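You operate a simulated robot arm through the tools that you are given. There is no shell and no other tool.

You run a simulated robot arm. Do the job below in one go: nothing can be reset, and whatever is moved stays where it is left.

## Task
Plug the big sink bowl, add two pumps of soap and run hot water to the blue line.
Fine: exactly two pumps; the tap ends off.

It is judged by the outcome, as a careful person would: the job done as asked, and still so three seconds after it is handed in. It fails if anything else is knocked over, pushed out of place, dropped, spilled or broken.

## Robot
A 7-joint arm with a two-finger parallel gripper, fixed in place. Base frame: the origin is on the floor under the middle of its stand, x ahead of it, y to its left, z up. Lengths are in m, angles in rad, forces in N, time in s.
It reaches about 1.046 m from its shoulder. Its first joint turns from -2.897 to 2.897 rad. Payload 1.57 kg.
Tool frame: the origin (TCP) lies between the finger pads and is the grasp point; the fingertips stand 0.03 m ahead of it; z points along the fingers, y is the line along which they close. The gripper opens to 0.08 m. The fingers are 0.017 m wide and 0.012 m thick; the gripper's body (0.04 by 0.082 m) begins 0.08 m behind the TCP.
Orientation is that of the tool frame in the base frame, as a unit quaternion [w, x, y, z]. With the fingers straight down and closing along the base's y, the tool's x points along the base's -x, its y along +y and its z along -z.

## Interface
- The arm moves only by the tool drive_tool. Its argument "motion" is text: rows parted by semicolons, each of 7 numbers parted by spaces: the shift along the tool's x, y, z in units of 200 mm (1.0 is 200 mm), then the turn, a rotation vector about the tool's x, y, z in units of 120 degrees (1.0 is 120 degrees), then the closure, from 0 (fully open) to 1 (shut). In form: dx dy dz ax ay az jaw; .... A call has 1 to 20 rows; each row is the pose to reach, as a shift and turn from the pose commanded when the call began, along the tool's axes at that moment. A call with a number of a shift or a turn outside -1 to 1 is refused whole. Each row takes 0.2 s and may step no farther than 0.05 m and 0.15 rad from the row before; otherwise, or with a gripper value out of range, the whole call is refused. A pose out of reach is approached as far as the arm can. The call stops where the force on the tool passes 70 N (or 10 N more than at its start, if that is more) or the arm is blocked; 0.2 s more then pass. Each finger travels about 0.153 m/s and halts on what it meets, pressing with about 43 N; the grip force reading is that of the motor and also rises with nothing between the fingers. The clock runs only during rows and for 0.2 s after the last one: add rows that repeat a pose to give the fingers time. The reply holds the time, the measured pose of the TCP, the force on the tool along the base axes, the opening and the grip force, in the units named above and with some noise, with the torque about the TCP (base axes, N m) and any sound that the robot's microphone picked up, and new pictures: "pictures" is both (left out), scene, wrist or none.
- Cameras (640 x 400 px; columns grow to the right, rows downward): "scene" is fixed at [0.22, 0.6509, 1.5441]; the picture's right is [-0.64, -0.77, 0.00], its down [-0.44, 0.36, -0.82] and it looks along [0.63, -0.53, -0.57] (base axes); focal length 283 px, centre (320, 200). "wrist" rides on the gripper at [0.072, -0.007, -0.122] in the tool frame; the picture's right is [0.09, 1.00, 0.00], its down [-0.84, 0.08, -0.54] and it looks along [-0.54, 0.05, 0.84] (tool axes); focal length 238 px, centre (320, 200). There is no depth. A picture from a camera that has moved, and an enlarged one, comes with that camera's place and axes in the base frame and with its lens.
- enlarge(camera, box): a new picture of the part [left, top, right, bottom] of that camera's present view, enlarged. It takes no simulated time.
- job_done(): hands the job in; it is judged then, once.

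Places have to be worked out from the pictures, the camera data and where the tool is seen. Open the gripper and draw the arm clear of the work before you hand the job in, unless the task says otherwise.

The tools are called after "Call:" by a JSON object that holds its "name" and its "arguments". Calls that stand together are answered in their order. drive_tool: Moves the arm, as the interface text tells. Its arguments: {"type":"object","properties":{"motion":{"type":"string"},"pictures":{"type":"string","enum":["both","scene","wrist","none"]}},"required":["motion"]} The other tools are called the same way: enlarge (camera, box) takes an enlarged picture of a part of a camera's view; job_done () hands the job in.

At the start:

```text
t: 0.0
eef_pos: [0.5767, 0.1729, 1.3904]
tool_rot: [0.0, 0.0, 1.0, 0.0]
wrist_force: [0.3, -0.1, 0.7]
ft_torque: [0.04, -0.03, 0.01]
grip_width: 0.0802
grip_force: 0.2
```

scene: 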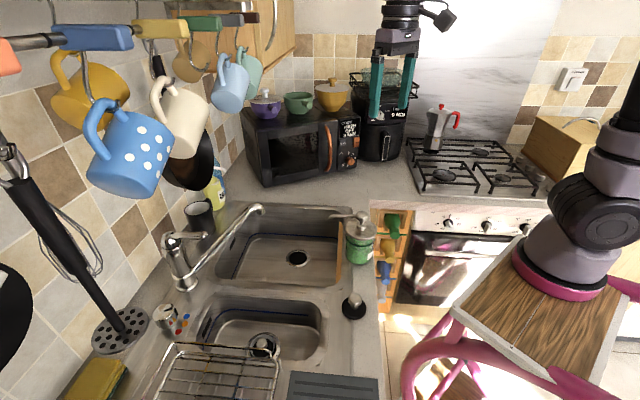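
wrist: 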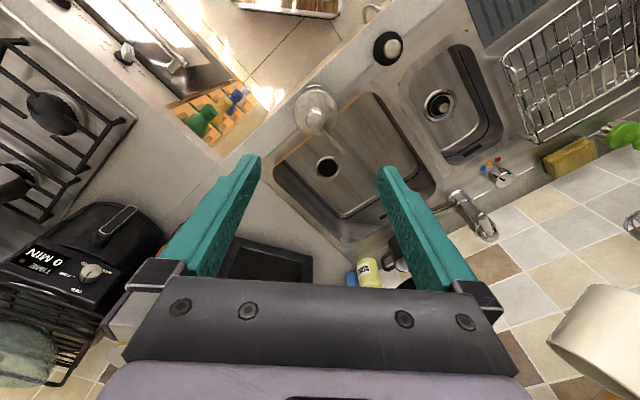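

I'll start by looking closely at the sink area, the tap, the soap dispenser and the plug candidates.

Call:
{"name": "enlarge", "arguments": {"camera": "scene", "box": [140, 190, 400, 352]}}

Call:
{"name": "enlarge", "arguments": {"camera": "wrist", "box": [260, 20, 520, 182]}}

Call:
{"name": "enlarge", "arguments": {"camera": "scene", "box": [300, 190, 400, 330]}}

Call:
{"name": "enlarge", "arguments": {"camera": "scene", "box": [120, 190, 280, 350]}}

```text
2.46 times, centred on (270, 271) of scene
camera zoom: at [0.22, 0.6509, 1.5441], right [-0.64, -0.77, 0.0], down [-0.44, 0.36, -0.82], along [0.63, -0.53, -0.57], focal length 698 px, centre (443, 25)
```

zoom: 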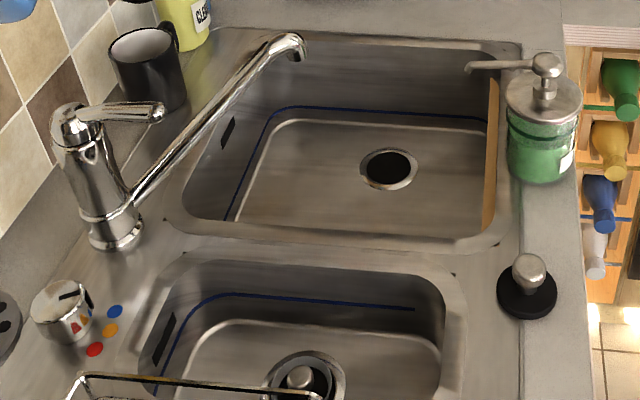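

```text
2.46 times, centred on (390, 101) of wrist
camera zoom: at [0.5063, 0.1651, 1.5116], right [-0.09, 1.0, 0.0], down [0.84, 0.08, 0.54], along [0.54, 0.05, -0.84], focal length 587 px, centre (148, 444)
```

zoom: 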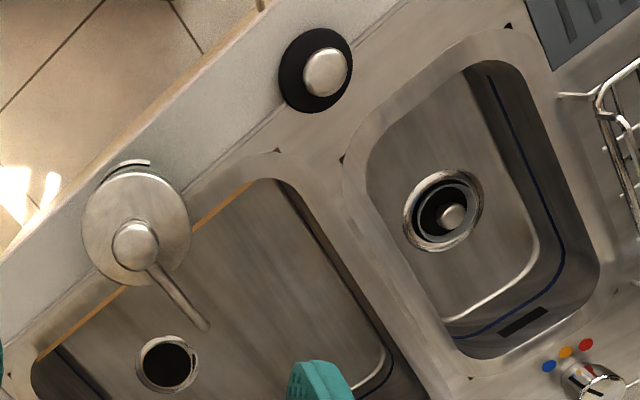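

```text
2.86 times, centred on (350, 260) of scene
camera zoom: at [0.22, 0.6509, 1.5441], right [-0.64, -0.77, 0.0], down [-0.44, 0.36, -0.82], along [0.63, -0.53, -0.57], focal length 810 px, centre (234, 29)
```

zoom: 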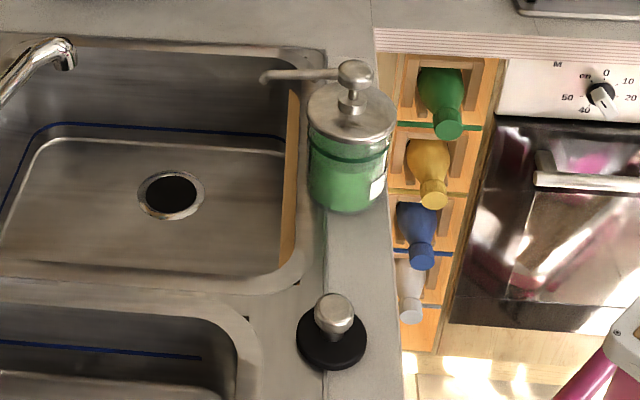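

```text
2.50 times, centred on (200, 270) of scene
camera zoom: at [0.22, 0.6509, 1.5441], right [-0.64, -0.77, 0.0], down [-0.44, 0.36, -0.82], along [0.63, -0.53, -0.57], focal length 708 px, centre (620, 25)
```

zoom: 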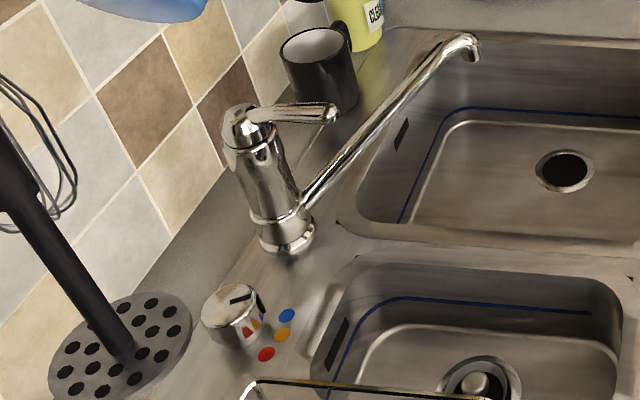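

Call:
{"name": "enlarge", "arguments": {"camera": "wrist", "box": [420, 130, 540, 250]}}

Call:
{"name": "enlarge", "arguments": {"camera": "scene", "box": [140, 280, 220, 350]}}

Call:
{"name": "enlarge", "arguments": {"camera": "scene", "box": [150, 195, 290, 300]}}

Call:
{"name": "enlarge", "arguments": {"camera": "scene", "box": [320, 200, 390, 275]}}

Call:
{"name": "enlarge", "arguments": {"camera": "scene", "box": [480, 80, 640, 320]}}

```text
3.33 times, centred on (480, 190) of wrist
camera zoom: at [0.5063, 0.1651, 1.5116], right [-0.09, 1.0, 0.0], down [0.84, 0.08, 0.54], along [0.54, 0.05, -0.84], focal length 794 px, centre (-213, 233)
```

zoom: 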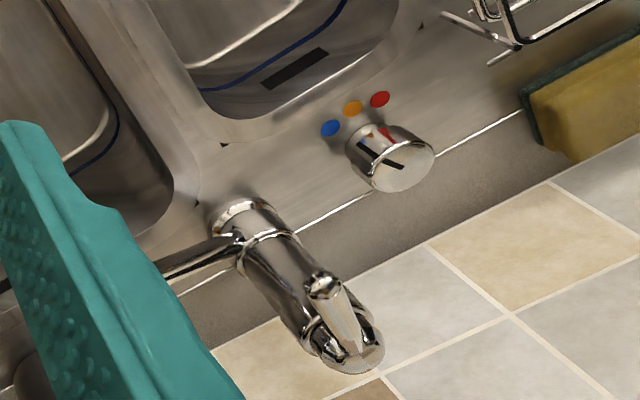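

```text
5.71 times, centred on (180, 315) of scene
camera zoom: at [0.22, 0.6509, 1.5441], right [-0.64, -0.77, 0.0], down [-0.44, 0.36, -0.82], along [0.63, -0.53, -0.57], focal length 1619 px, centre (1120, -457)
```

zoom: 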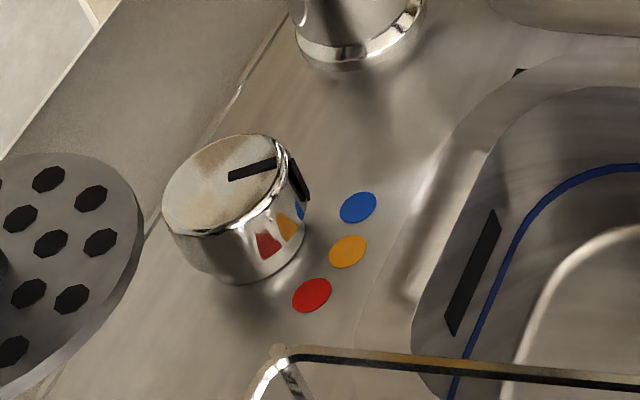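

```text
3.81 times, centred on (220, 248) of scene
camera zoom: at [0.22, 0.6509, 1.5441], right [-0.64, -0.77, 0.0], down [-0.44, 0.36, -0.82], along [0.63, -0.53, -0.57], focal length 1080 px, centre (701, 19)
```

zoom: 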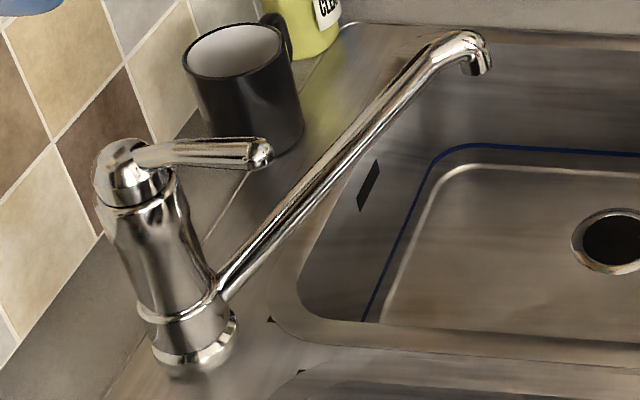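

```text
5.33 times, centred on (355, 238) of scene
camera zoom: at [0.22, 0.6509, 1.5441], right [-0.64, -0.77, 0.0], down [-0.44, 0.36, -0.82], along [0.63, -0.53, -0.57], focal length 1511 px, centre (133, 0)
```

zoom: 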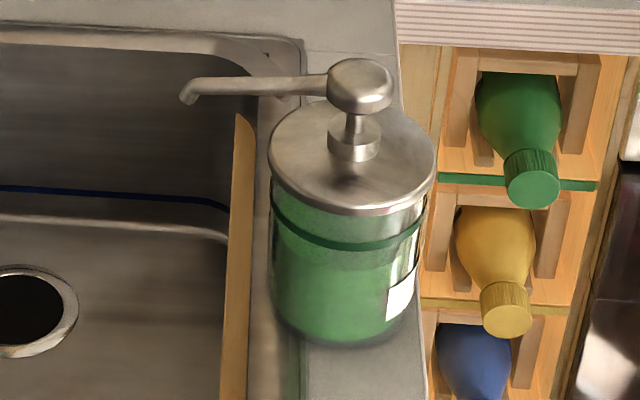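

```text
1.67 times, centred on (560, 200) of scene
camera zoom: at [0.22, 0.6509, 1.5441], right [-0.64, -0.77, 0.0], down [-0.44, 0.36, -0.82], along [0.63, -0.53, -0.57], focal length 472 px, centre (-80, 200)
```

zoom: 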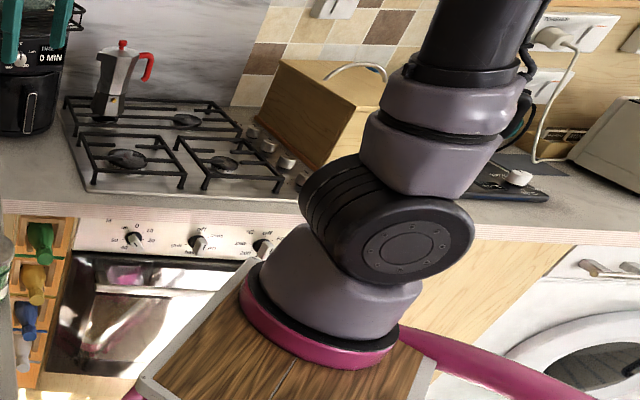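

The loose black plug with a metal knob sits on the counter near (0.50, 0.31, 0.95). The big bowl's open drain is near (0.864, 0.224, 0.733), the pump head near (0.619, 0.165, 1.05), the temperature knob near (0.76, 0.68, 0.95, now at blue) and the tap lever tip near (0.78, 0.535, 1.096). I move above the plug first.

Call:
{"name": "drive_tool", "arguments": {"motion": "0.07 0.11 0.16 0 0 0 0; 0.14 0.22 0.32 0 0 0 0; 0.21 0.33 0.48 0 0 0 0; 0.28 0.44 0.64 0 0 0 0; 0.34 0.55 0.8 0 0 0 0; 0.4 0.665 0.95 0 0 0 0; 0.4 0.665 0.95 0 0 0 0"}}

```text
t: 1.6
eef_pos: [0.4962, 0.305, 1.1982]
tool_rot: [0.001, 0.0, 1.0, 0.001]
wrist_force: [-0.2, -0.4, 0.4]
ft_torque: [0.02, 0.01, 0.0]
grip_width: 0.08
grip_force: 0.1
camera wrist: at [0.4254, 0.298, 1.3203], right [-0.09, 1.0, 0.0], down [0.84, 0.08, 0.54], along [0.54, 0.05, -0.84], focal length 238 px, centre (320, 200)
```

scene: 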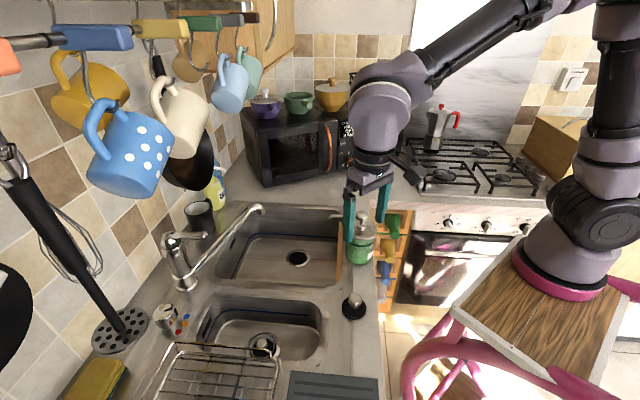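
wrist: 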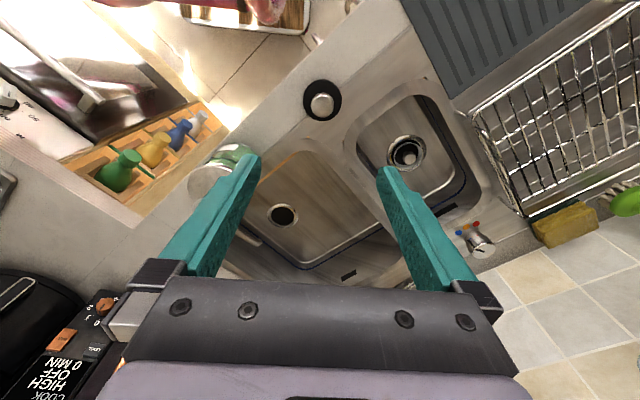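

The scene view matches my estimate. I zoom in to refine the plug knob position.

Call:
{"name": "enlarge", "arguments": {"camera": "wrist", "box": [270, 60, 370, 140]}}

Call:
{"name": "enlarge", "arguments": {"camera": "scene", "box": [325, 275, 385, 325]}}

Call:
{"name": "enlarge", "arguments": {"camera": "wrist", "box": [430, 170, 560, 260]}}

```text
5.00 times, centred on (320, 100) of wrist
camera zoom: at [0.4254, 0.298, 1.3203], right [-0.09, 1.0, 0.0], down [0.84, 0.08, 0.54], along [0.54, 0.05, -0.84], focal length 1192 px, centre (320, 700)
```

zoom: 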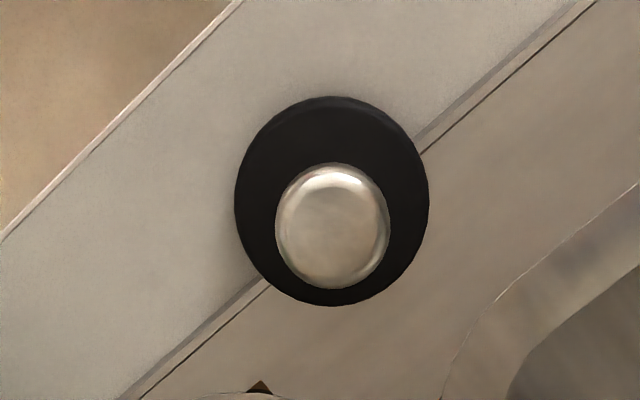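

```text
8.00 times, centred on (355, 300) of scene
camera zoom: at [0.22, 0.6509, 1.5441], right [-0.64, -0.77, 0.0], down [-0.44, 0.36, -0.82], along [0.63, -0.53, -0.57], focal length 2267 px, centre (40, -600)
```

zoom: 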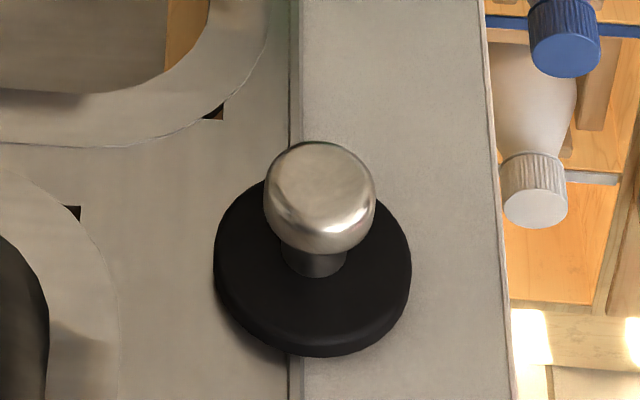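

```text
4.44 times, centred on (495, 215) of wrist
camera zoom: at [0.4254, 0.298, 1.3203], right [-0.09, 1.0, 0.0], down [0.84, 0.08, 0.54], along [0.54, 0.05, -0.84], focal length 1059 px, centre (-458, 133)
```

zoom: 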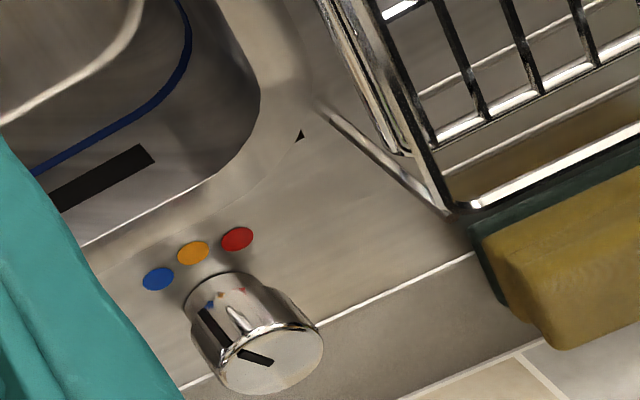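

The plug knob centre is at about (0.497, 0.308), with its cap between z 0.93 and 0.95 and its disc top near 0.917. I descend to just above it.

Call:
{"name": "drive_tool", "arguments": {"motion": "0 0.01 0.2 0 0 0 0; 0 0.01 0.4 0 0 0 0; 0 0.01 0.6 0 0 0 0; 0 0.01 0.8 0 0 0 0; 0 0.01 0.98 0 0 0 0; 0 0.01 0.98 0 0 0 0"}}

```text
t: 3.0
eef_pos: [0.4964, 0.3075, 1.0048]
tool_rot: [0.0, 0.001, 1.0, 0.0]
wrist_force: [-1.1, 0.0, -0.1]
ft_torque: [-0.01, 0.02, 0.0]
grip_width: 0.0799
grip_force: 0.0
camera wrist: at [0.426, 0.3001, 1.1249], right [-0.09, 1.0, 0.0], down [0.84, 0.08, 0.54], along [0.54, 0.05, -0.84], focal length 238 px, centre (320, 200)
```

scene: 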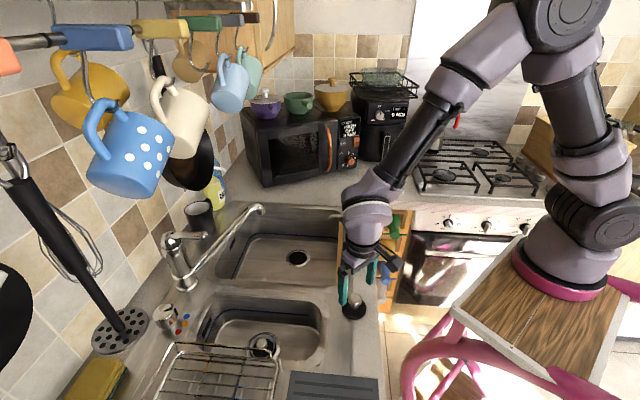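
wrist: 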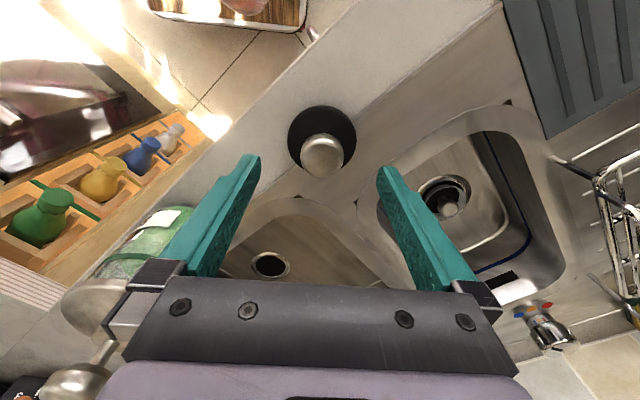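

I'm centred over the knob. Next I descend 5 cm and close on the cap.

Call:
{"name": "drive_tool", "arguments": {"motion": "0 0.003 0.12 0 0 0 0.2; 0 0.003 0.245 0 0 0 0.2; 0 0.003 0.245 0 0 0 0.2; 0 0.003 0.245 0 0 0 1; 0 0.003 0.245 0 0 0 1; 0 0.003 0.245 0 0 0 1"}}

```text
t: 4.4
eef_pos: [0.4974, 0.3095, 0.9551]
tool_rot: [0.0, 0.0, 1.0, 0.0]
wrist_force: [-0.1, 1.2, 0.5]
ft_torque: [0.0, -0.01, 0.0]
grip_width: 0.0318
grip_force: 40.8
camera wrist: at [0.4266, 0.3007, 1.0767], right [-0.09, 1.0, 0.0], down [0.84, 0.08, 0.54], along [0.54, 0.05, -0.84], focal length 238 px, centre (320, 200)
```

scene: 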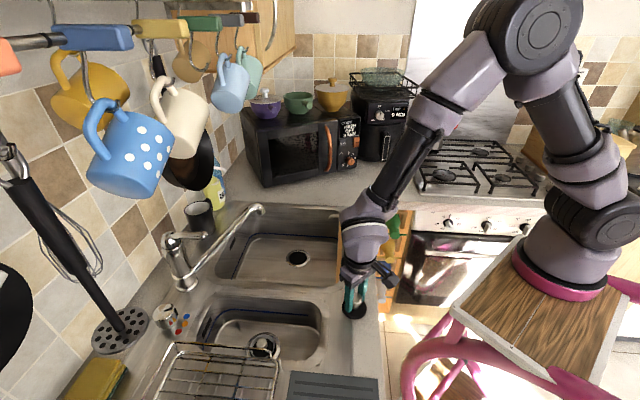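
wrist: 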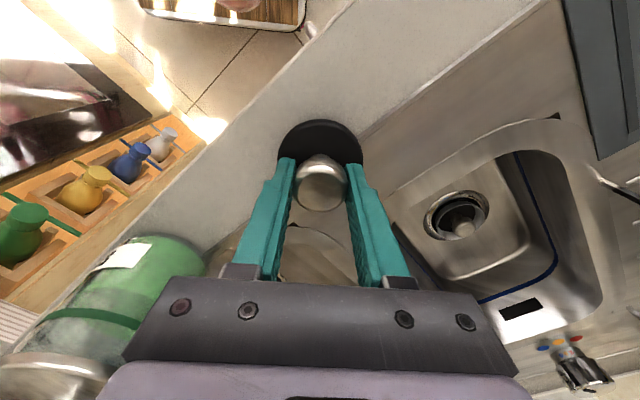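

The plug knob is held at a width of 0.032. I lift it straight up.

Call:
{"name": "drive_tool", "arguments": {"motion": "0 0 -0.1 0 0 0 1; 0 0 -0.25 0 0 0 1; 0 0 -0.45 0 0 0 1; 0 0 -0.65 0 0 0 1; 0 0 -0.85 0 0 0 1; 0 0 -1.0 0 0 0 1; 0 0 -1.0 0 0 0 1"}}

```text
t: 6.0
eef_pos: [0.4977, 0.3088, 1.1541]
tool_rot: [0.0, 0.0, 1.0, 0.0]
wrist_force: [0.3, -0.4, 0.1]
ft_torque: [0.02, 0.02, 0.0]
grip_width: 0.0321
grip_force: 40.2
camera wrist: at [0.4262, 0.3004, 1.2765], right [-0.09, 1.0, 0.0], down [0.84, 0.08, 0.54], along [0.54, 0.05, -0.84], focal length 238 px, centre (320, 200)
```

scene: 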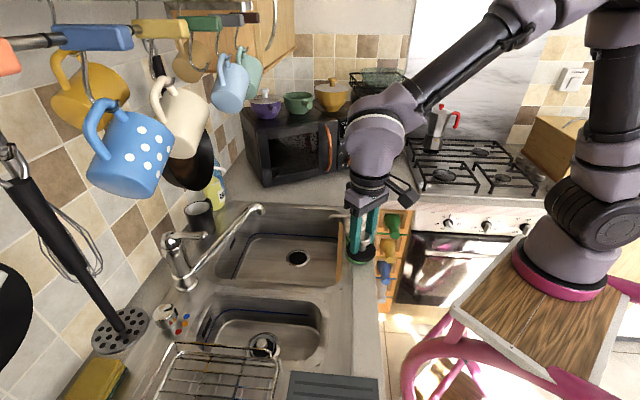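
wrist: 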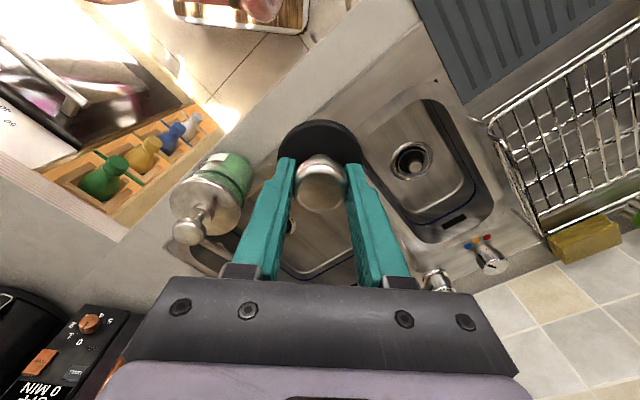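

The plug is held firmly. I raise it a little more and carry it over the bowl, above the soap nozzle height.

Call:
{"name": "drive_tool", "arguments": {"motion": "0 0 -0.2 0 0 0 1; -0.15 0 -0.3 0 0 0 1; -0.35 0 -0.3 0 0 0 1; -0.55 -0.02 -0.3 0 0 0 1; -0.75 -0.05 -0.3 0 0 0 1; -0.95 -0.1 -0.3 0 0 0 1; -0.95 -0.1 -0.3 0 0 0 1"}}

Call:
{"name": "drive_tool", "arguments": {"motion": "-0.15 -0.04 0 0 0 0 1; -0.35 -0.1 0 0 0 0 1; -0.55 -0.18 0 0 0 0 1; -0.75 -0.25 0 0 0 0 1; -0.88 -0.32 0 0 0 0 1; -0.88 -0.32 0 0 0 0 1"}}

```text
t: 7.6
eef_pos: [0.6869, 0.2883, 1.2157]
tool_rot: [0.001, 0.0, 1.0, -0.001]
wrist_force: [0.3, 0.8, -0.8]
ft_torque: [0.02, -0.04, 0.0]
grip_width: 0.0321
grip_force: 40.7
camera wrist: at [0.6155, 0.2806, 1.3372], right [-0.09, 1.0, 0.0], down [0.84, 0.08, 0.54], along [0.54, 0.05, -0.84], focal length 238 px, centre (320, 200)
```

scene: 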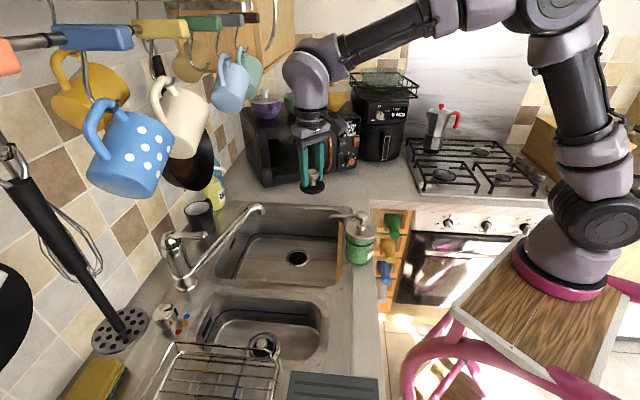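
wrist: 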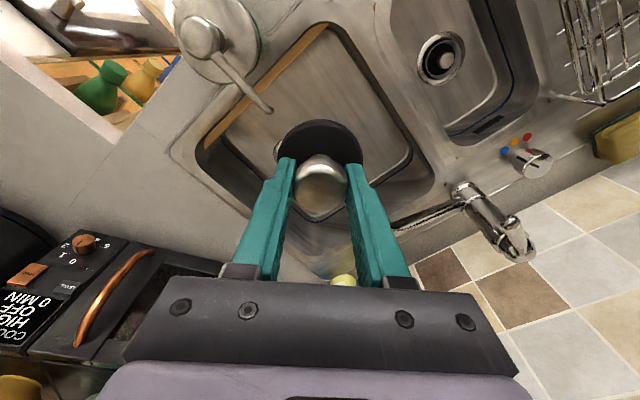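

```text
t: 9.0
eef_pos: [0.8629, 0.2225, 1.2162]
tool_rot: [0.0, 0.0, 1.0, 0.001]
wrist_force: [-0.6, 1.2, -1.0]
ft_torque: [-0.01, 0.01, 0.03]
grip_width: 0.0321
grip_force: 40.8
camera wrist: at [0.792, 0.2156, 1.3378], right [-0.09, 1.0, 0.0], down [0.84, 0.08, 0.54], along [0.54, 0.05, -0.84], focal length 238 px, centre (320, 200)
```

scene: 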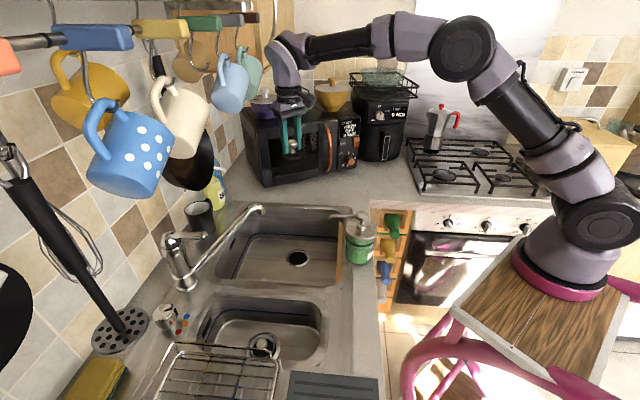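
wrist: 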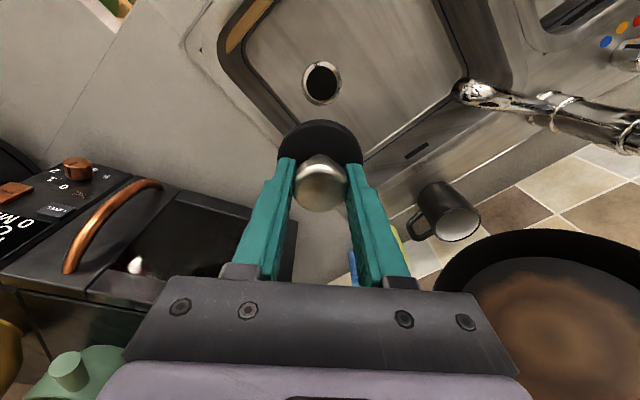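

I'm hovering over the drain. I zoom in to refine the drain centre.

Call:
{"name": "enlarge", "arguments": {"camera": "wrist", "box": [272, 50, 372, 120]}}

Call:
{"name": "enlarge", "arguments": {"camera": "scene", "box": [260, 230, 340, 285]}}

Call:
{"name": "enlarge", "arguments": {"camera": "wrist", "box": [400, 20, 640, 180]}}

```text
5.71 times, centred on (322, 85) of wrist
camera zoom: at [0.792, 0.2156, 1.3378], right [-0.09, 1.0, 0.0], down [0.84, 0.08, 0.54], along [0.54, 0.05, -0.84], focal length 1362 px, centre (309, 857)
```

zoom: 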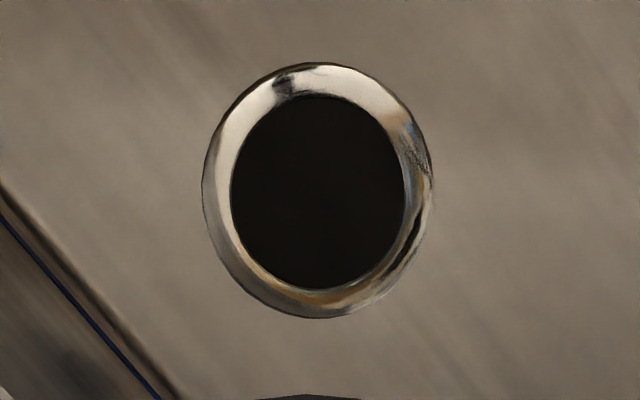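

```text
7.27 times, centred on (300, 258) of scene
camera zoom: at [0.22, 0.6509, 1.5441], right [-0.64, -0.77, 0.0], down [-0.44, 0.36, -0.82], along [0.63, -0.53, -0.57], focal length 2061 px, centre (466, -218)
```

zoom: 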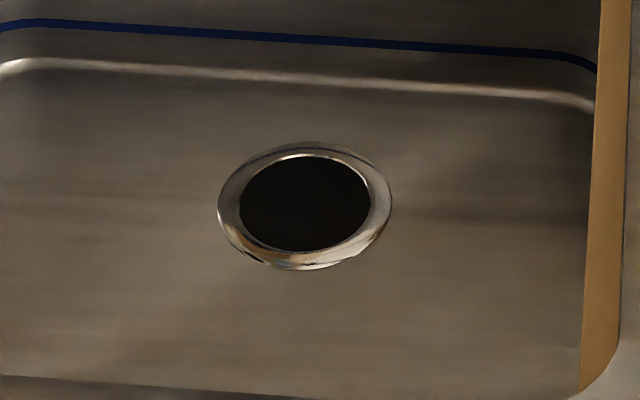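

```text
2.50 times, centred on (520, 100) of wrist
camera zoom: at [0.792, 0.2156, 1.3378], right [-0.09, 1.0, 0.0], down [0.84, 0.08, 0.54], along [0.54, 0.05, -0.84], focal length 596 px, centre (-180, 450)
```

zoom: 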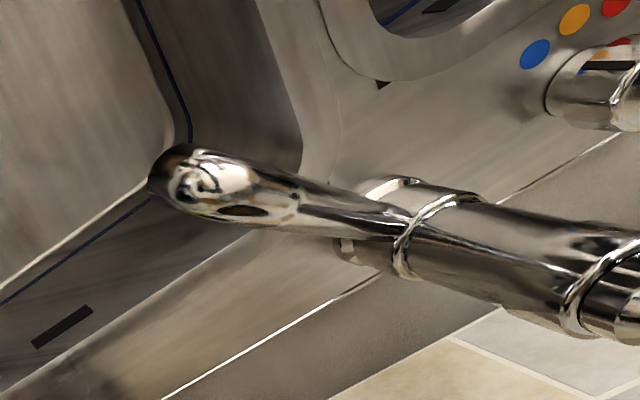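

The drain centre is refined to about (0.861, 0.226, 0.741). I descend in stages and watch the forearm's clearance above the soap dispenser.

Call:
{"name": "drive_tool", "arguments": {"motion": "0.01 0.02 0.15 0 0 0 1; 0.01 0.02 0.35 0 0 0 1; 0.01 0.02 0.55 0 0 0 1; 0.01 0.02 0.75 0 0 0 1; 0.01 0.02 0.95 0 0 0 1; 0.01 0.02 0.95 0 0 0 1"}}

```text
t: 10.4
eef_pos: [0.8622, 0.2276, 1.027]
tool_rot: [-0.001, 0.0, 1.0, 0.001]
wrist_force: [-0.1, -0.3, -0.5]
ft_torque: [0.0, -0.01, 0.01]
grip_width: 0.0319
grip_force: 40.5
camera wrist: at [0.7907, 0.2208, 1.1469], right [-0.09, 1.0, 0.0], down [0.84, 0.08, 0.54], along [0.54, 0.05, -0.84], focal length 238 px, centre (320, 200)
```

scene: 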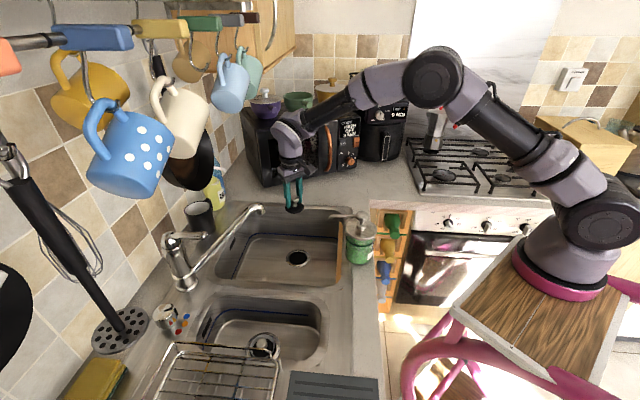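
wrist: 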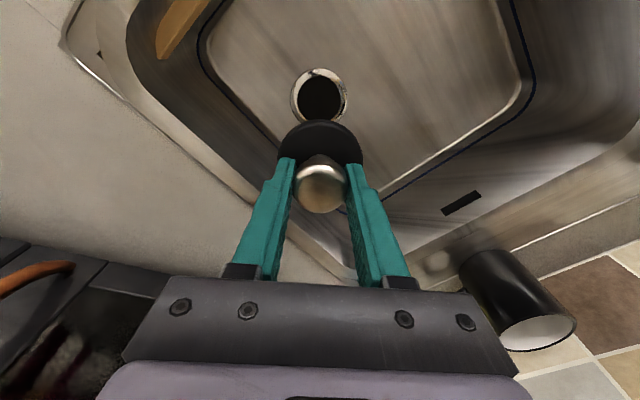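

The forearm is well above the pump. I continue down, staying clear of the drain.

Call:
{"name": "drive_tool", "arguments": {"motion": "0 0 0.15 0 0 0 1; 0 0 0.35 0 0 0 1; 0 0 0.5 0 0 0 1; 0 0 0.65 0 0 0 1; 0 0 0.8 0 0 0 1; 0 0 0.8 0 0 0 1"}}

```text
t: 11.8
eef_pos: [0.8612, 0.2281, 0.8641]
tool_rot: [0.0, 0.0, 1.0, 0.0]
wrist_force: [-0.4, 0.4, 0.1]
ft_torque: [0.0, -0.01, 0.0]
grip_width: 0.0319
grip_force: 40.6
camera wrist: at [0.7899, 0.2206, 0.986], right [-0.09, 1.0, 0.0], down [0.84, 0.08, 0.54], along [0.54, 0.05, -0.84], focal length 238 px, centre (320, 200)
```

scene: 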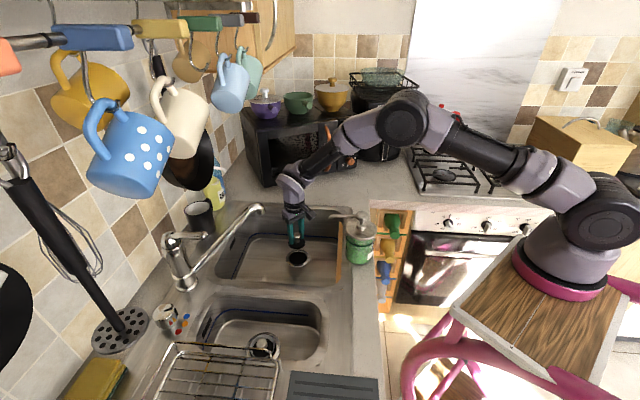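
wrist: 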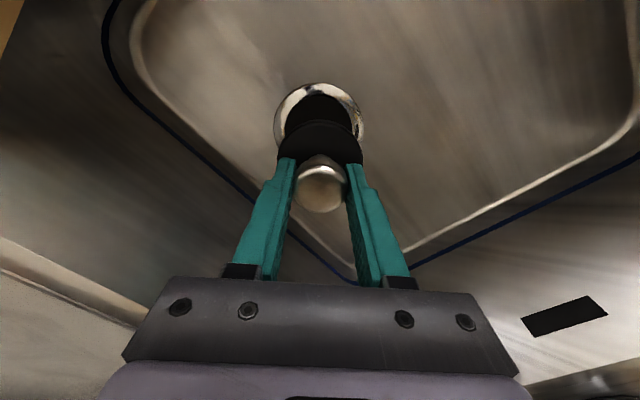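

Now I check the alignment of the plug against the drain in both views.

Call:
{"name": "enlarge", "arguments": {"camera": "wrist", "box": [260, 70, 380, 170]}}

Call:
{"name": "enlarge", "arguments": {"camera": "scene", "box": [260, 200, 350, 280]}}

Call:
{"name": "enlarge", "arguments": {"camera": "scene", "box": [230, 310, 300, 370]}}

```text
4.00 times, centred on (320, 120) of wrist
camera zoom: at [0.7899, 0.2206, 0.986], right [-0.09, 1.0, 0.0], down [0.84, 0.08, 0.54], along [0.54, 0.05, -0.84], focal length 953 px, centre (320, 520)
```

zoom: 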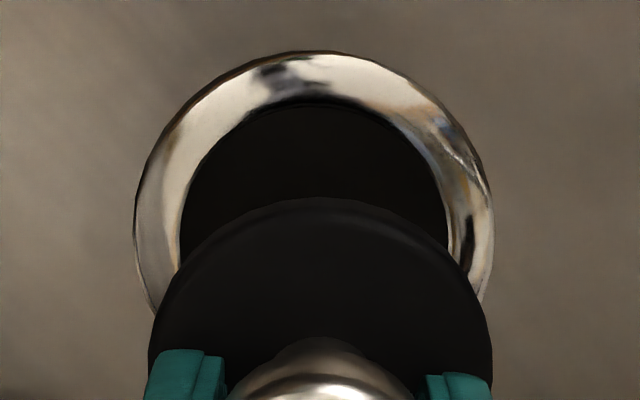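

```text
5.00 times, centred on (305, 240) of scene
camera zoom: at [0.22, 0.6509, 1.5441], right [-0.64, -0.77, 0.0], down [-0.44, 0.36, -0.82], along [0.63, -0.53, -0.57], focal length 1417 px, centre (395, 0)
```

zoom: 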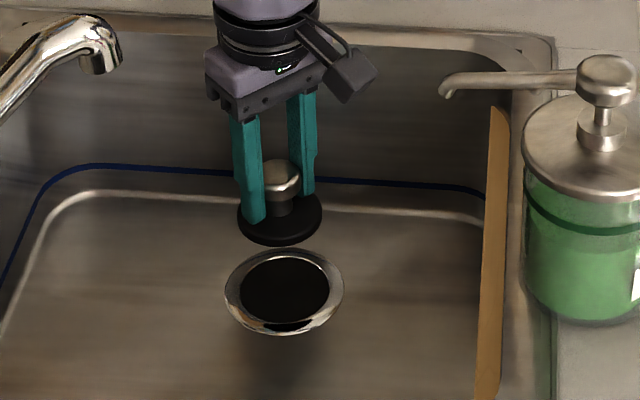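

```text
6.67 times, centred on (265, 340) of scene
camera zoom: at [0.22, 0.6509, 1.5441], right [-0.64, -0.77, 0.0], down [-0.44, 0.36, -0.82], along [0.63, -0.53, -0.57], focal length 1889 px, centre (687, -733)
```

zoom: 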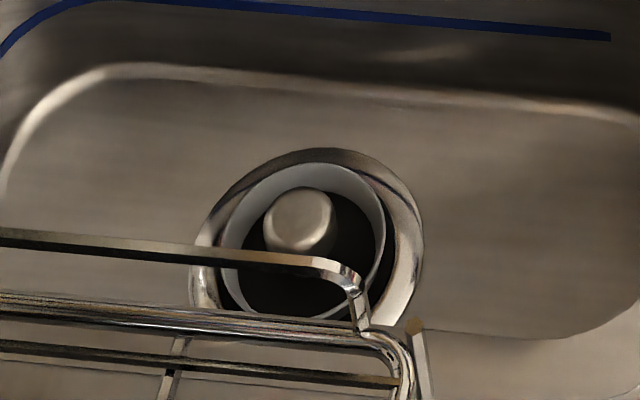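

The plug is aligned within a few mm. I correct by +2 mm in x and -1 mm in y, then go down to just above the drain.

Call:
{"name": "drive_tool", "arguments": {"motion": "-0.012 -0.006 0.05 0 0 0 1; -0.012 -0.006 0.15 0 0 0 1; -0.012 -0.006 0.25 0 0 0 1; -0.012 -0.006 0.31 0 0 0 1; -0.012 -0.006 0.31 0 0 0 1"}}

Call:
{"name": "enlarge", "arguments": {"camera": "scene", "box": [260, 200, 350, 280]}}

Call:
{"name": "enlarge", "arguments": {"camera": "wrist", "box": [260, 70, 380, 170]}}

```text
t: 13.0
eef_pos: [0.8628, 0.2262, 0.8038]
tool_rot: [0.0, 0.0, 1.0, 0.0]
wrist_force: [0.2, -0.2, -0.5]
ft_torque: [0.0, 0.0, -0.01]
grip_width: 0.0319
grip_force: 40.6
camera wrist: at [0.7926, 0.2194, 0.9247], right [-0.09, 1.0, 0.0], down [0.84, 0.08, 0.54], along [0.54, 0.05, -0.84], focal length 238 px, centre (320, 200)
```

scene: 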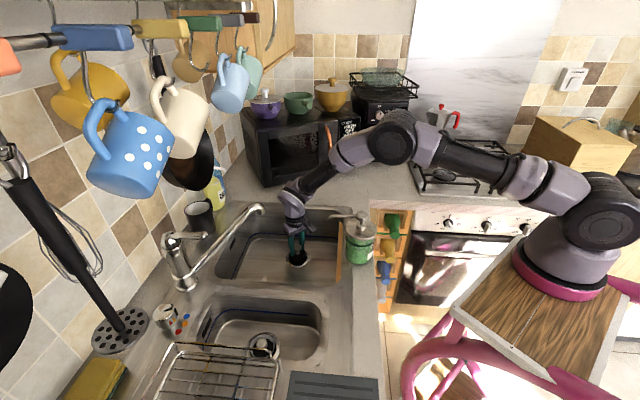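
wrist: 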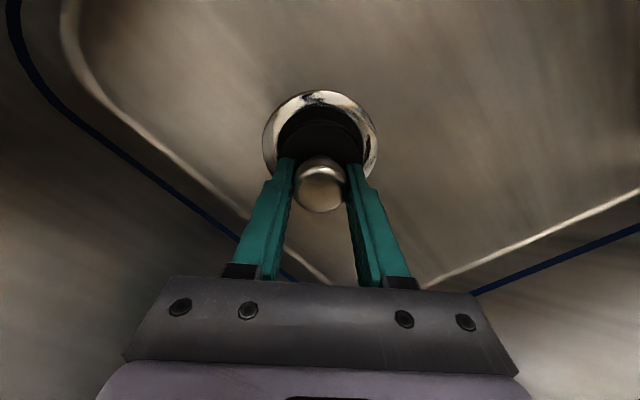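

```text
5.00 times, centred on (305, 240) of scene
camera zoom: at [0.22, 0.6509, 1.5441], right [-0.64, -0.77, 0.0], down [-0.44, 0.36, -0.82], along [0.63, -0.53, -0.57], focal length 1417 px, centre (395, 0)
```

zoom: 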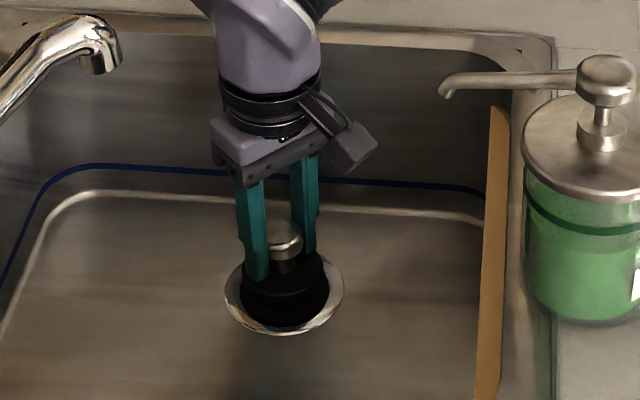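

```text
4.00 times, centred on (320, 120) of wrist
camera zoom: at [0.7926, 0.2194, 0.9247], right [-0.09, 1.0, 0.0], down [0.84, 0.08, 0.54], along [0.54, 0.05, -0.84], focal length 953 px, centre (320, 520)
```

zoom: 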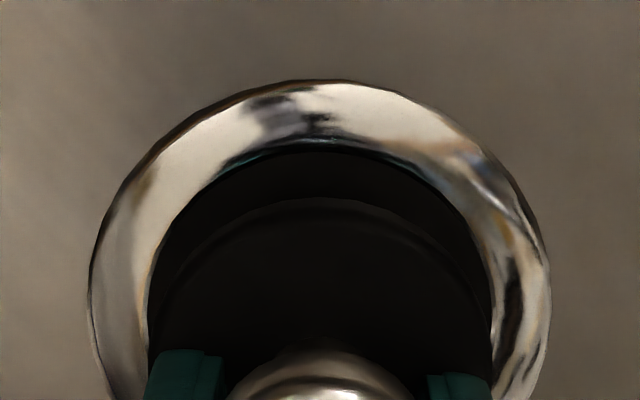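

It's well centred. I descend slowly and watch the force for seating.

Call:
{"name": "drive_tool", "arguments": {"motion": "0 0 0.02 0 0 0 1; 0 0 0.04 0 0 0 1; 0 0 0.06 0 0 0 1; 0 0 0.08 0 0 0 1", "pictures": "none"}}

Call:
{"name": "drive_tool", "arguments": {"motion": "0 0 0.015 0 0 0 1; 0 0 0.03 0 0 0 1; 0 0 0.045 0 0 0 1", "pictures": "scene"}}

```text
t: 14.0
eef_pos: [0.8652, 0.2265, 0.788]
tool_rot: [0.0, 0.001, 1.0, -0.001]
wrist_force: [0.1, 0.6, 0.0]
ft_torque: [-0.03, 0.01, 0.0]
grip_width: 0.0321
grip_force: 40.3
```

```text
t: 14.8
eef_pos: [0.8639, 0.2258, 0.7803]
tool_rot: [0.001, 0.0, 1.0, 0.001]
wrist_force: [-9.1, -5.6, 27.4]
ft_torque: [-0.18, 0.37, 0.0]
grip_width: 0.0319
grip_force: 40.4
```

scene: 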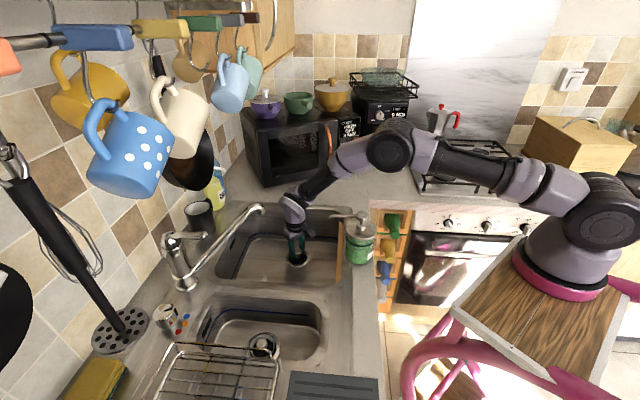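

There is contact: 27 N upward with a lateral push toward -x/-y, so the plug is touching the tapered seat slightly off-centre. I look closely before adjusting.

Call:
{"name": "enlarge", "arguments": {"camera": "scene", "box": [270, 230, 330, 280]}}

Call:
{"name": "enlarge", "arguments": {"camera": "wrist", "box": [250, 80, 390, 220]}}

```text
8.00 times, centred on (300, 255) of scene
camera zoom: at [0.22, 0.6509, 1.5441], right [-0.64, -0.77, 0.0], down [-0.44, 0.36, -0.82], along [0.63, -0.53, -0.57], focal length 2267 px, centre (480, -240)
```

zoom: 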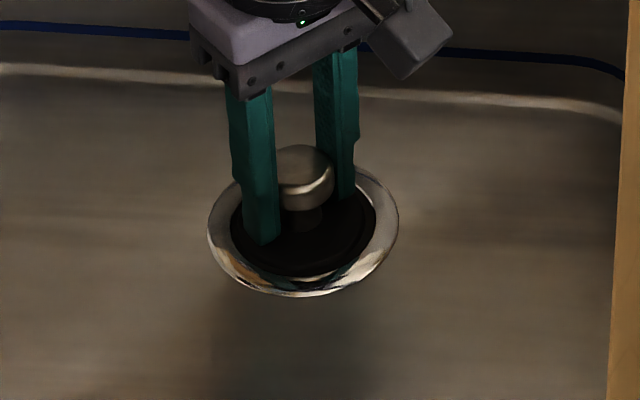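

```text
2.86 times, centred on (320, 150) of wrist
camera zoom: at [0.7925, 0.2195, 0.9022], right [-0.09, 1.0, 0.0], down [0.84, 0.08, 0.54], along [0.54, 0.05, -0.84], focal length 681 px, centre (320, 343)
```

zoom: 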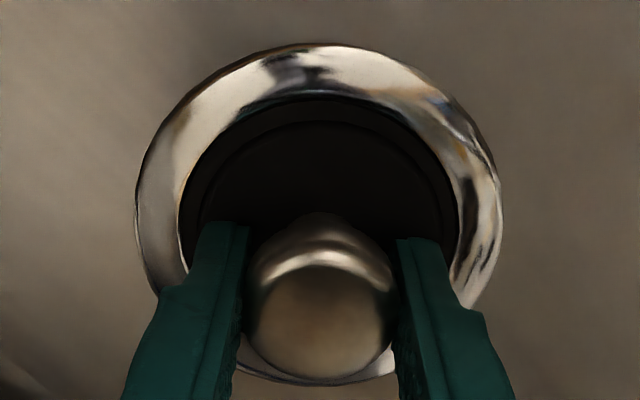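

The gaps show the plug sits about 2 mm too far in +x and 1 mm in +y, which matches the force. I relieve it, shift, and press down gently again.

Call:
{"name": "drive_tool", "arguments": {"motion": "0 0 -0.02 0 0 0 1; 0.01 -0.005 -0.02 0 0 0 1; 0.01 -0.005 0 0 0 0 1; 0.01 -0.005 0.015 0 0 0 1", "pictures": "none"}}

```text
t: 15.8
eef_pos: [0.8633, 0.2259, 0.7796]
tool_rot: [0.004, 0.0, 1.0, 0.001]
wrist_force: [-14.6, -6.9, 57.1]
ft_torque: [-0.17, 0.46, 0.02]
grip_width: 0.0322
grip_force: 39.7
```

The contact height is unchanged and the moment arm puts the contact near the disc's centre, so the plug is seated. I relieve the load, open partly and check.

Call:
{"name": "drive_tool", "arguments": {"motion": "0 0 -0.015 0 0 0 1; 0 0 -0.02 0 0 0 1; 0 0 -0.02 0 0 0 0.4; 0 0 -0.02 0 0 0 0.4; 0 0 -0.02 0 0 0 0.4"}}

Call:
{"name": "enlarge", "arguments": {"camera": "wrist", "box": [250, 80, 390, 220]}}

Call:
{"name": "enlarge", "arguments": {"camera": "scene", "box": [270, 230, 330, 280]}}

```text
t: 17.0
eef_pos: [0.8604, 0.2258, 0.7792]
tool_rot: [-0.001, 0.0, 1.0, -0.001]
wrist_force: [-0.4, -1.8, 14.8]
ft_torque: [-0.06, 0.01, 0.03]
grip_width: 0.0426
grip_force: 0.0
camera wrist: at [0.7899, 0.218, 0.9004], right [-0.09, 1.0, 0.0], down [0.84, 0.08, 0.54], along [0.54, 0.05, -0.84], focal length 238 px, centre (320, 200)
```

scene: 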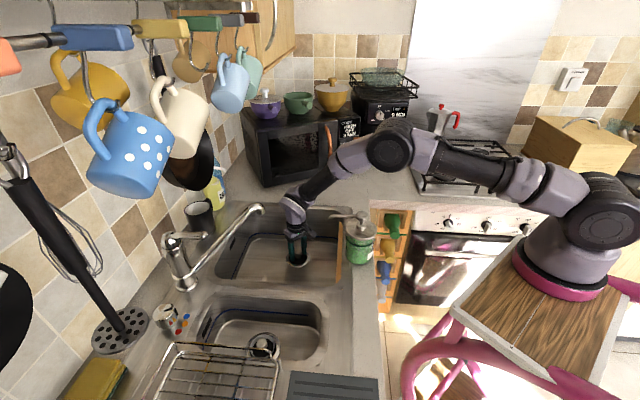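
wrist: 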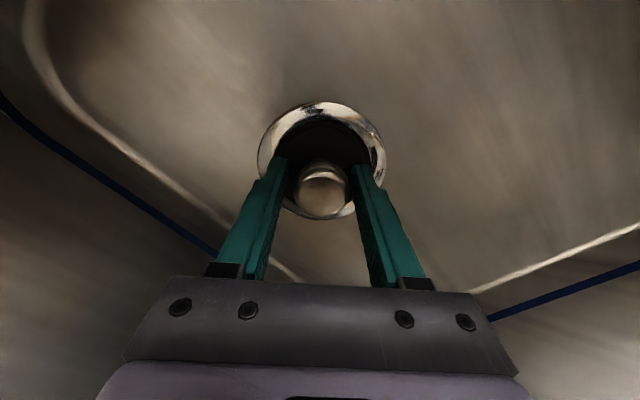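

```text
2.86 times, centred on (320, 150) of wrist
camera zoom: at [0.7899, 0.218, 0.9004], right [-0.09, 1.0, 0.0], down [0.84, 0.08, 0.54], along [0.54, 0.05, -0.84], focal length 681 px, centre (320, 343)
```

zoom: 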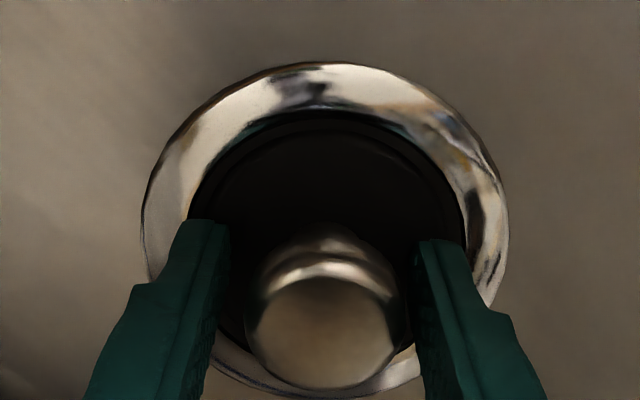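

```text
8.00 times, centred on (300, 255) of scene
camera zoom: at [0.22, 0.6509, 1.5441], right [-0.64, -0.77, 0.0], down [-0.44, 0.36, -0.82], along [0.63, -0.53, -0.57], focal length 2267 px, centre (480, -240)
```

zoom: 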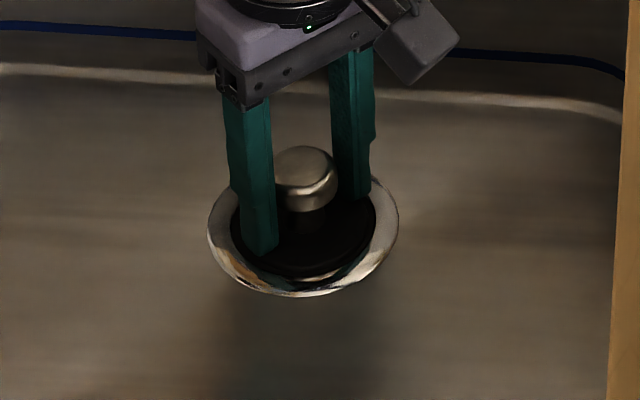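

The grip is released, though the fingers seem to touch the recess wall. I close them a touch so they clear both the knob and the wall, then rise slowly.

Call:
{"name": "drive_tool", "arguments": {"motion": "0 0 0 0 0 0 0.5; 0 0 -0.02 0 0 0 0.5; 0 0 -0.06 0 0 0 0.5; 0 0 -0.12 0 0 0 0.5; 0 0 -0.2 0 0 0 0.5; 0 0 -0.3 0 0 0 0.5"}}

Call:
{"name": "enlarge", "arguments": {"camera": "scene", "box": [270, 230, 330, 280]}}

Call:
{"name": "enlarge", "arguments": {"camera": "wrist", "box": [250, 60, 390, 200]}}

```text
t: 18.4
eef_pos: [0.8623, 0.226, 0.8377]
tool_rot: [-0.001, 0.0, 1.0, 0.0]
wrist_force: [-0.1, 0.4, 0.0]
ft_torque: [-0.04, -0.01, -0.03]
grip_width: 0.0398
grip_force: 0.0
camera wrist: at [0.7906, 0.2187, 0.9601], right [-0.09, 1.0, 0.0], down [0.84, 0.08, 0.54], along [0.54, 0.05, -0.84], focal length 238 px, centre (320, 200)
```

scene: 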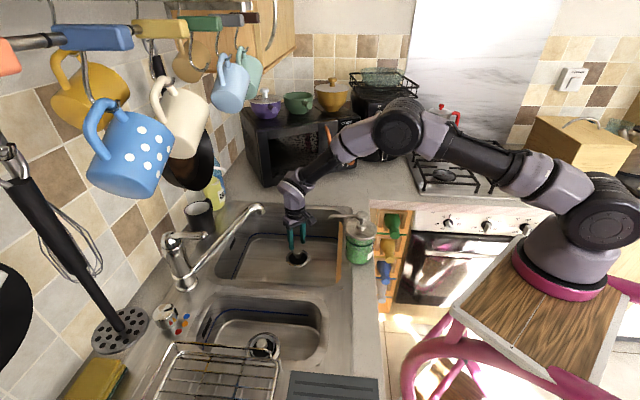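
wrist: 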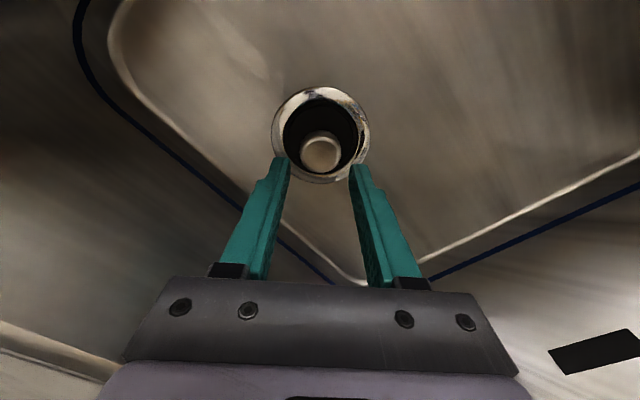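

```text
8.00 times, centred on (300, 255) of scene
camera zoom: at [0.22, 0.6509, 1.5441], right [-0.64, -0.77, 0.0], down [-0.44, 0.36, -0.82], along [0.63, -0.53, -0.57], focal length 2267 px, centre (480, -240)
```

zoom: 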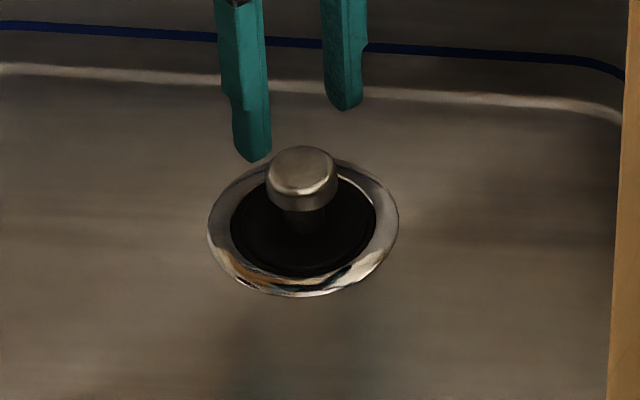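

```text
2.86 times, centred on (320, 130) of wrist
camera zoom: at [0.7906, 0.2187, 0.9601], right [-0.09, 1.0, 0.0], down [0.84, 0.08, 0.54], along [0.54, 0.05, -0.84], focal length 681 px, centre (320, 400)
```

zoom: 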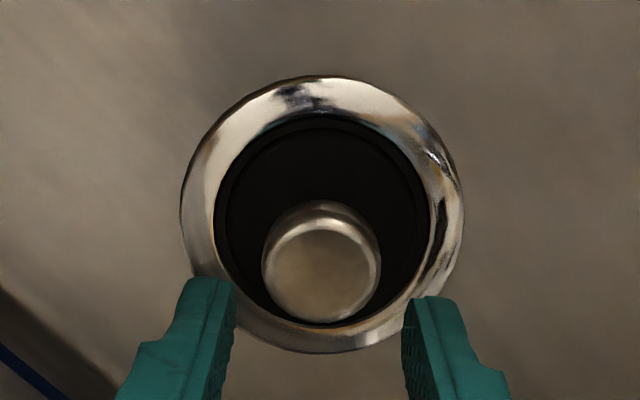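

The plug is sitting upright and centred in the drain. I rise clear of the bowl before moving to the soap pump.

Call:
{"name": "drive_tool", "arguments": {"motion": "0 0 -0.2 0 0 0 0.5; 0 0 -0.4 0 0 0 0.7; 0 0 -0.6 0 0 0 1; 0 0 -0.8 0 0 0 1; 0 0 -1 0 0 0 1", "pictures": "none"}}

Call:
{"name": "drive_tool", "arguments": {"motion": "0 0 -0.2 0 0 0 1; 0 0 -0.4 0 0 0 1; 0.1 0 -0.6 0 0 0 1; 0.3 -0.05 -0.7 0 0 0 1; 0.5 -0.1 -0.75 0 0 0 1; 0.7 -0.15 -0.75 0 0 0 1; 0.9 -0.2 -0.75 0 0 0 1; 0.9 -0.2 -0.75 0 0 0 1"}}

```text
t: 19.6
eef_pos: [0.8605, 0.2268, 1.0385]
tool_rot: [-0.001, 0.0, 1.0, 0.0]
wrist_force: [0.3, -0.1, 0.1]
ft_torque: [-0.01, 0.01, 0.02]
grip_width: 0.0
grip_force: 21.8
```

```text
t: 21.4
eef_pos: [0.6803, 0.1849, 1.1894]
tool_rot: [0.0, 0.0, 1.0, 0.001]
wrist_force: [1.2, 0.3, -0.5]
ft_torque: [0.02, -0.01, 0.03]
grip_width: 0.0002
grip_force: 21.6
camera wrist: at [0.6093, 0.1786, 1.3109], right [-0.09, 1.0, 0.0], down [0.84, 0.08, 0.54], along [0.54, 0.05, -0.84], focal length 238 px, centre (320, 200)
```

scene: 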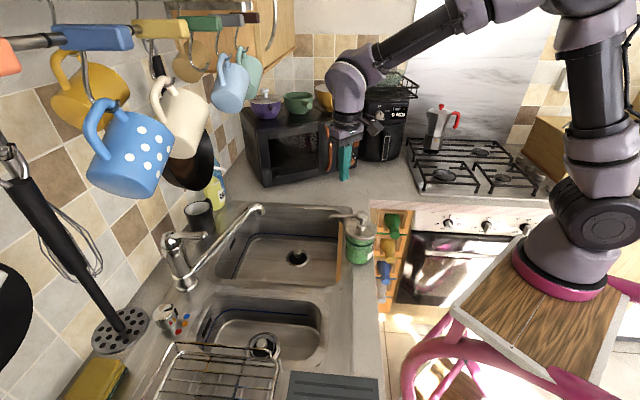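
wrist: 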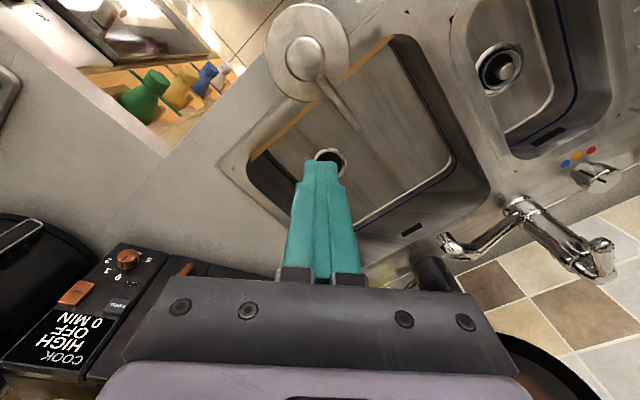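

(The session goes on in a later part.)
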